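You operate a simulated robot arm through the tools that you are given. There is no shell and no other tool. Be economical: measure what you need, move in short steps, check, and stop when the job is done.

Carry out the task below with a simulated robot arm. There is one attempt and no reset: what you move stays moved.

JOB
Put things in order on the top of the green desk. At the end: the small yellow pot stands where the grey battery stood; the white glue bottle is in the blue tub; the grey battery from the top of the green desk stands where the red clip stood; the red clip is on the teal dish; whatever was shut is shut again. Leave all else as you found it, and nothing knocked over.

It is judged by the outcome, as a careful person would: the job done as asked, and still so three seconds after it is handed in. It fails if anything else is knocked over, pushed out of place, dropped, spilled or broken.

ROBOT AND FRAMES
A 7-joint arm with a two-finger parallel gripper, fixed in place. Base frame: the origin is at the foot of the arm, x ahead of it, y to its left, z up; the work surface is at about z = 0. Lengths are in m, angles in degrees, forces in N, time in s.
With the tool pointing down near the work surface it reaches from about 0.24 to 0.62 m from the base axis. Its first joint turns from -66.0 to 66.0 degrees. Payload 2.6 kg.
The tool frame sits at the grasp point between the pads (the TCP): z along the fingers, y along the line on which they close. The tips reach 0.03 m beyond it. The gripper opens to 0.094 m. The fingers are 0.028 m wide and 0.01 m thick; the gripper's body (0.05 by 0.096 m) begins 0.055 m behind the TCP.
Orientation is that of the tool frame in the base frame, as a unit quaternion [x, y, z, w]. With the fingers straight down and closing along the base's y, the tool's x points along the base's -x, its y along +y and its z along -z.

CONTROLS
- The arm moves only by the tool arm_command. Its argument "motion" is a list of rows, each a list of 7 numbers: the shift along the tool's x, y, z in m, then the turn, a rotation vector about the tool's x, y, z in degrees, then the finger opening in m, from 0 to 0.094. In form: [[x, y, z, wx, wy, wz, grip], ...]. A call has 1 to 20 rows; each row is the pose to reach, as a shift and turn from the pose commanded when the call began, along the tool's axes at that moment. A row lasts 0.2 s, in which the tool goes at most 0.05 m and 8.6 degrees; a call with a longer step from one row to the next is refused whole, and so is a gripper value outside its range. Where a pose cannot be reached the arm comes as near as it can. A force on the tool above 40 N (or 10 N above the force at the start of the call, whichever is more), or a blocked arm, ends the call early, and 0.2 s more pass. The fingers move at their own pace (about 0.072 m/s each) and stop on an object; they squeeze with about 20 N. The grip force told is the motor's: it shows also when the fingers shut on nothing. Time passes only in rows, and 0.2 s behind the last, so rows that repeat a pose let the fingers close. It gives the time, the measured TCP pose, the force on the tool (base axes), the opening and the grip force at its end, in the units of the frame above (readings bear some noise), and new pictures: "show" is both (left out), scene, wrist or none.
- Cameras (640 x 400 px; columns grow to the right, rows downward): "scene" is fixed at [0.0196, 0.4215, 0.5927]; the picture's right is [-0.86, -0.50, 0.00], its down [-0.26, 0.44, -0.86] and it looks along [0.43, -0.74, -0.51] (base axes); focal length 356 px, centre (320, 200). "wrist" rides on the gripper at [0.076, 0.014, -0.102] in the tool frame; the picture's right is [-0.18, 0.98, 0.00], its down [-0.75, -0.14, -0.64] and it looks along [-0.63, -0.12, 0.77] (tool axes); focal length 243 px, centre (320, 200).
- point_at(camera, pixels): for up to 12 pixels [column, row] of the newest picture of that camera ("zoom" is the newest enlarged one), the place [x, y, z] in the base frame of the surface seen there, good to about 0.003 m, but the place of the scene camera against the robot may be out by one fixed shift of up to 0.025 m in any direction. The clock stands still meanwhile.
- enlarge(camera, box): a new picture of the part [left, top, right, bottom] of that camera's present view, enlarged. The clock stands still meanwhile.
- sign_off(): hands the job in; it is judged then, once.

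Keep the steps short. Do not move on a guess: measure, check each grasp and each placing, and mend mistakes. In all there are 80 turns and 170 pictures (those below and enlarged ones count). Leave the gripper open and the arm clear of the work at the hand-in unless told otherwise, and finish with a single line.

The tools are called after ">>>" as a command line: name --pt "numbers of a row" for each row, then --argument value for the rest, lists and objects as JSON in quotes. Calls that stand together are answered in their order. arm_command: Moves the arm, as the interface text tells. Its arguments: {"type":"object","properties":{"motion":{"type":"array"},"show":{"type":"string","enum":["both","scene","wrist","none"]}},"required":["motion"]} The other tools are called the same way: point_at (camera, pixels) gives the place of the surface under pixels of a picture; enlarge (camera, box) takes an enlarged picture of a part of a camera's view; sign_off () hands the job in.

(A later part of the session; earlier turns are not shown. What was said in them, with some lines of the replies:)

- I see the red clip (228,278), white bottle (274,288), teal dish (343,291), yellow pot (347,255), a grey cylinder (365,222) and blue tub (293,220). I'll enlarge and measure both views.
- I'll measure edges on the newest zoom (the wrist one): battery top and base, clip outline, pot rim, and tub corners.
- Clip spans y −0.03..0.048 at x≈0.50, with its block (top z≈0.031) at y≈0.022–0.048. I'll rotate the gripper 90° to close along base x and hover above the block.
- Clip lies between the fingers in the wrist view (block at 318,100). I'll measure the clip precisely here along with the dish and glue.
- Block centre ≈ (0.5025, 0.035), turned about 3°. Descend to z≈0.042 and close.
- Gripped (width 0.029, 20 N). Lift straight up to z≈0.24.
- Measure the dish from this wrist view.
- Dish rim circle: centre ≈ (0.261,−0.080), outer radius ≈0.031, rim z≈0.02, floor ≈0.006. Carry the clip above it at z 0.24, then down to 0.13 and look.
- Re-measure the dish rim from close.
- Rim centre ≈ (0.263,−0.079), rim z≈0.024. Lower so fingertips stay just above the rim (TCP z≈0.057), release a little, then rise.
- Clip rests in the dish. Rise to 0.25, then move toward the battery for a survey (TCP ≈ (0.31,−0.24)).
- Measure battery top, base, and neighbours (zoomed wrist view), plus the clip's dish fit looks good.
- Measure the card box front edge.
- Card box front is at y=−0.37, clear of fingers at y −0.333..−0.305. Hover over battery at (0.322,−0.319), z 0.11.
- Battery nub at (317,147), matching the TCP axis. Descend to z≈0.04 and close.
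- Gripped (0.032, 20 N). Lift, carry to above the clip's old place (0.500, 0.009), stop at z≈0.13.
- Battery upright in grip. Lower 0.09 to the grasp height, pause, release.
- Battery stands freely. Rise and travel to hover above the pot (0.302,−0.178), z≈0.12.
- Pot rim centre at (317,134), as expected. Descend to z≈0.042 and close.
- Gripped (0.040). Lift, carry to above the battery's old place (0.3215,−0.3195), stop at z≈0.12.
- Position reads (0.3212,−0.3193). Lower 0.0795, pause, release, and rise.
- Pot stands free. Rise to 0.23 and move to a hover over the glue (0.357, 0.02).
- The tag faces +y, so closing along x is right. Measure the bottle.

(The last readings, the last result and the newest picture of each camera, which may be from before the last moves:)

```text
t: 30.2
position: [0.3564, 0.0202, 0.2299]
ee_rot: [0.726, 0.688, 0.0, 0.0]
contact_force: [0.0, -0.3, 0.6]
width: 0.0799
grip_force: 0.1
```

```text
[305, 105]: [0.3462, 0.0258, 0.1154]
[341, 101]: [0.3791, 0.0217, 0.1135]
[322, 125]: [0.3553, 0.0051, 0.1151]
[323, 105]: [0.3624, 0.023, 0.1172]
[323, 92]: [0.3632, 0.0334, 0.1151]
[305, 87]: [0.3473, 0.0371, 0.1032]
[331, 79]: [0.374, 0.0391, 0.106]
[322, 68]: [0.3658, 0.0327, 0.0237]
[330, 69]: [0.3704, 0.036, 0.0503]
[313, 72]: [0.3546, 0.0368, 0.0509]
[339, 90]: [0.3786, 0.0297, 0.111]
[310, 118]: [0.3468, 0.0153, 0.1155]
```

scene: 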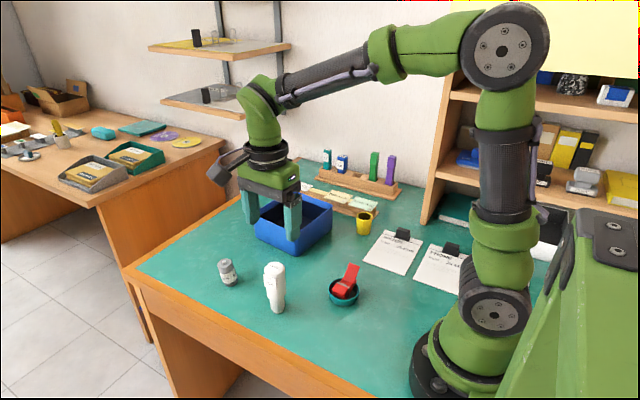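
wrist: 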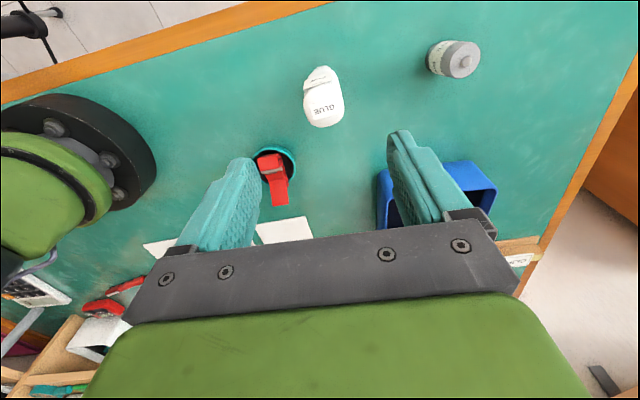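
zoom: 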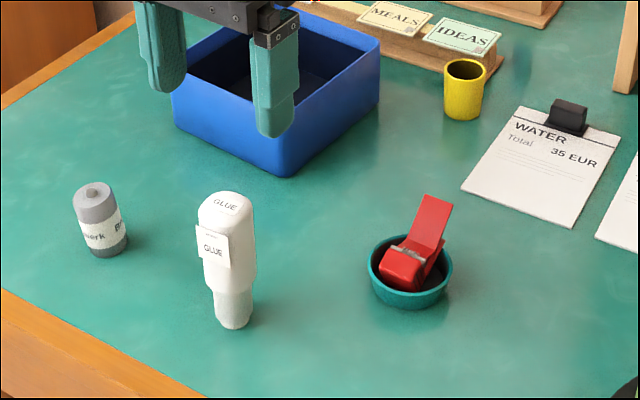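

Bottle centre ≈ (0.3625, 0.020), 0.037 wide, turned about +4°. Turn −6°, descend to z≈0.085, and close.

>>> arm_command --pt "0 0.0055 0.0 0 0 -6 0.075" --pt "0 0.0055 0.04 0 0 -6 0.075" --pt "0 0.0055 0.08 0 0 -6 0.075" --pt "0 0.0055 0.115 0 0 -6 0.075" --pt "0 0.0055 0.145 0 0 -6 0.075" --pt "0 0.0055 0.145 0 0 -6 0.06" --pt "0 0.0055 0.145 0 0 -6 0.045" --pt "0 0.0055 0.145 0 0 -6 0.025" --pt "0 0.0055 0.145 0 0 -6 0.025" --pt "0 0.0055 0.145 0 0 -6 0.025"

```text
t: 32.4
position: [0.3632, 0.0208, 0.0851]
ee_rot: [0.689, 0.725, 0.0, -0.001]
contact_force: [0.6, -0.5, 0.2]
width: 0.0397
grip_force: 20.2
```

scene: 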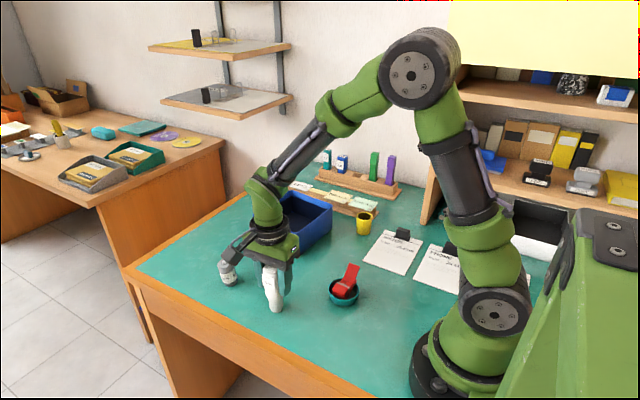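
wrist: 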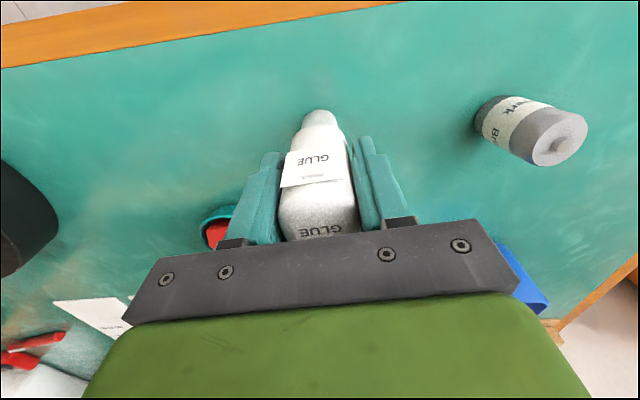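

Gripped (0.040). Lift, carry over the tub centre (0.476,−0.214), stop at z≈0.2.

>>> arm_command --pt "0 0 -0.03 0 0 0 0.025" --pt "0 0 -0.08 0 0 0 0.025" --pt "0 0 -0.12 0 0 0 0.025" --pt "0 0 -0.155 0 0 0 0.025" --pt "-0.0344 0.0144 -0.155 0 0 0 0.025" --pt "-0.0687 0.0288 -0.155 0 0 0 0.025" --pt "-0.103 0.0432 -0.155 0 0 0 0.025" --pt "-0.1374 0.0575 -0.155 0 0 0 0.025" --pt "-0.1718 0.072 -0.155 0 0 0 0.025" --pt "-0.2061 0.0863 -0.155 0 0 0 0.025" --pt "-0.2405 0.1007 -0.155 0 0 0 0.025" --pt "-0.2405 0.1007 -0.155 0 0 0 0.025"

>>> enlarge --camera "scene" --box '[200, 130, 400, 310]'

```text
t: 35.0
position: [0.4749, -0.2155, 0.2405]
ee_rot: [0.688, 0.726, 0.0, 0.0]
contact_force: [0.6, 0.0, -0.1]
width: 0.0398
grip_force: 19.4
```

scene: 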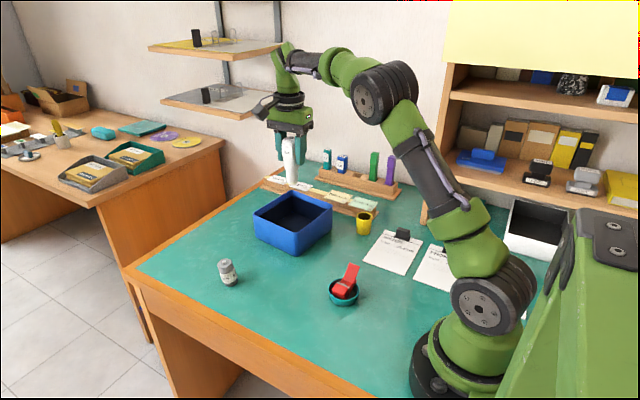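
wrist: 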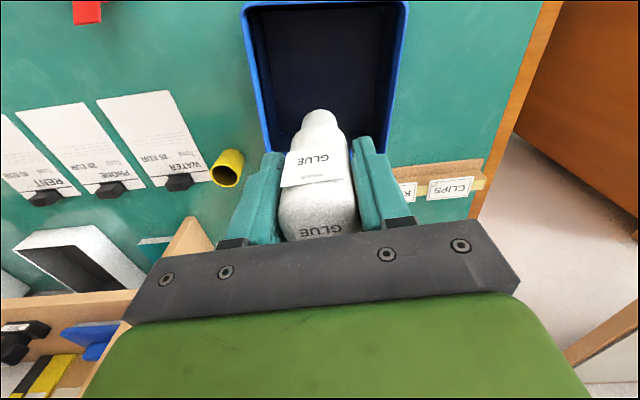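

```text
2.22 times, centred on (300, 220) of scene
```

zoom: 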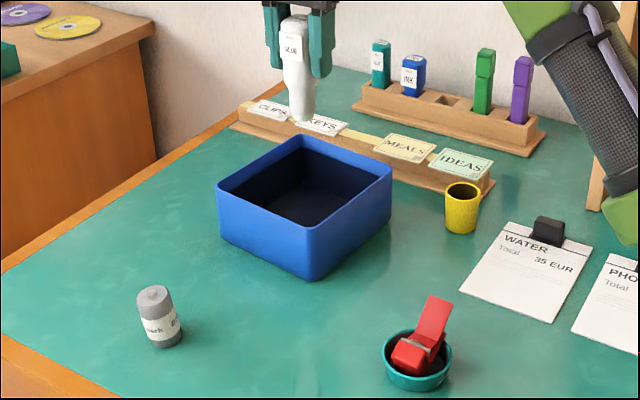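

Verify tub walls from this wrist view before lowering.

>>> point_at --camera "wrist" --pixels '[[246, 20], [268, 140], [404, 20], [389, 120], [320, 3], [350, 80], [290, 80], [300, 120], [345, 125]]'

```text
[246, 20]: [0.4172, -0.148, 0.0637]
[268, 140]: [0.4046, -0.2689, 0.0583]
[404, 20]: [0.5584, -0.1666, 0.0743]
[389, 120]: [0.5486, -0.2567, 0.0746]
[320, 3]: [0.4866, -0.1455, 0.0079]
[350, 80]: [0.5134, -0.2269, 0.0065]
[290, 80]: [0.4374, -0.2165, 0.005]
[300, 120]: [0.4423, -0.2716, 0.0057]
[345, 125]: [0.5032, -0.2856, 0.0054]
```

Tub interior x≈0.41–0.555, floor z≈0.006. Lower 0.149 (bottle base just at the floor), pause, open.

>>> arm_command --pt "0 0.005 0.04 0 0 0 0.025" --pt "0 0.005 0.08 0 0 0 0.025" --pt "0 0.005 0.12 0 0 0 0.025" --pt "0 0.005 0.14 0 0 0 0.025" --pt "0 0.005 0.148 0 0 0 0.025" --pt "0 0.005 0.148 0 0 0 0.025" --pt "0 0.005 0.148 0 0 0 0.025" --pt "0 0.005 0.148 0 0 0 0.04" --pt "0 0.005 0.148 0 0 0 0.055" --pt "0 0.005 0.148 0 0 0 0.075" --pt "0 0.005 0.148 0 0 0 0.075"

```text
t: 37.4
position: [0.48, -0.2133, 0.0925]
ee_rot: [0.689, 0.725, 0.0, 0.0]
contact_force: [0.6, 0.4, 0.3]
width: 0.0751
grip_force: 0.1
```

scene: 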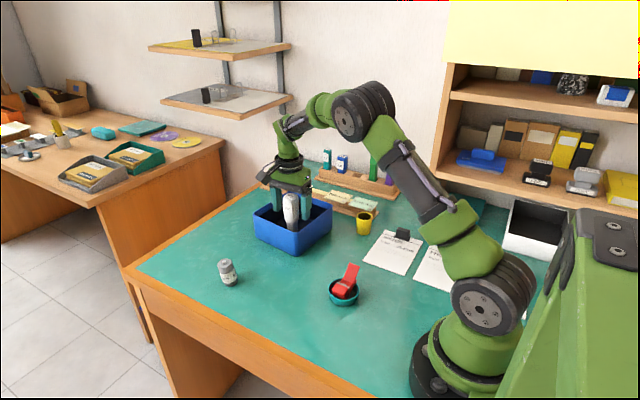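
wrist: 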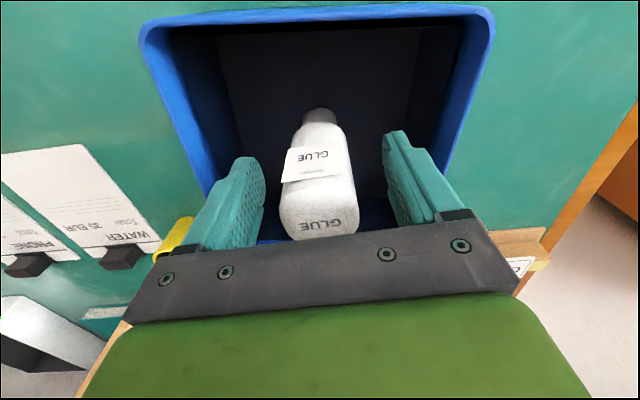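

Bottle stands in the tub, fingers clear. Rise straight up to 0.33, draw back, and inspect.

>>> arm_command --pt "0 0 -0.03 0 0 0 0.075" --pt "0 0 -0.07 0 0 0 0.075" --pt "0 0 -0.115 0 0 0 0.08" --pt "0 0 -0.16 0 0 0 0.09" --pt "0 0 -0.205 0 0 0 0.09" --pt "0 0 -0.24 0 0 0 0.09" --pt "0.04 -0.02 -0.25 0 0 0 0.09" --pt "0.08 -0.04 -0.25 0 0 0 0.09" --pt "0.12 -0.06 -0.25 0 0 0 0.09" --pt "0.16 -0.08 -0.25 0 0 0 0.09" --pt "0.16 -0.08 -0.25 0 0 0 0.09"

>>> enlarge --camera "scene" --box '[190, 140, 430, 330]'

>>> point_at --camera "wrist" --pixels '[[320, 200]]'

```text
t: 39.8
position: [0.3915, -0.0565, 0.3422]
ee_rot: [0.689, 0.725, -0.001, 0.0]
contact_force: [0.3, 0.3, -0.1]
width: 0.0899
grip_force: 0.0
```

scene: 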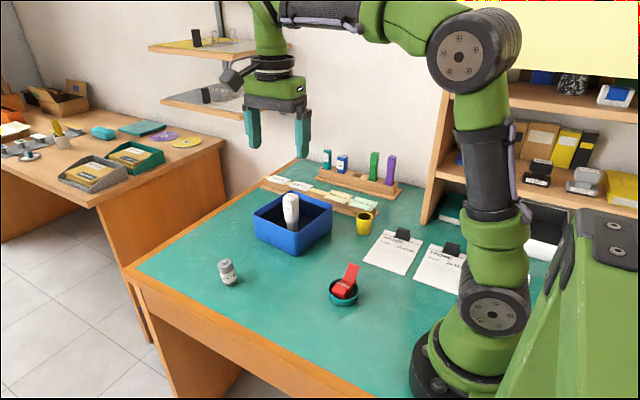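
wrist: 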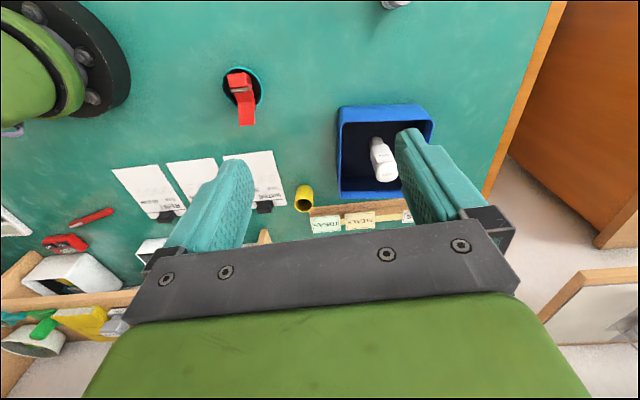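

```text
2.11 times, centred on (310, 235) of scene
```

zoom: 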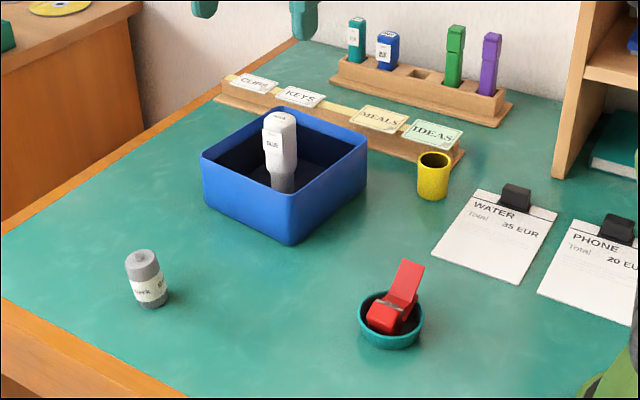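

```text
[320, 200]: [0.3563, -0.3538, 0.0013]
```

All four items stand in their places, nothing has been disturbed, nothing on the desk was shut, and the gripper is open and clear. I'm handing it in.

>>> sign_off

```text
The job is handed in.
```

The job is done and handed in: the pot stands where the battery was, the battery where the clip was, the clip is on the teal dish, and the glue stands in the blue tub.
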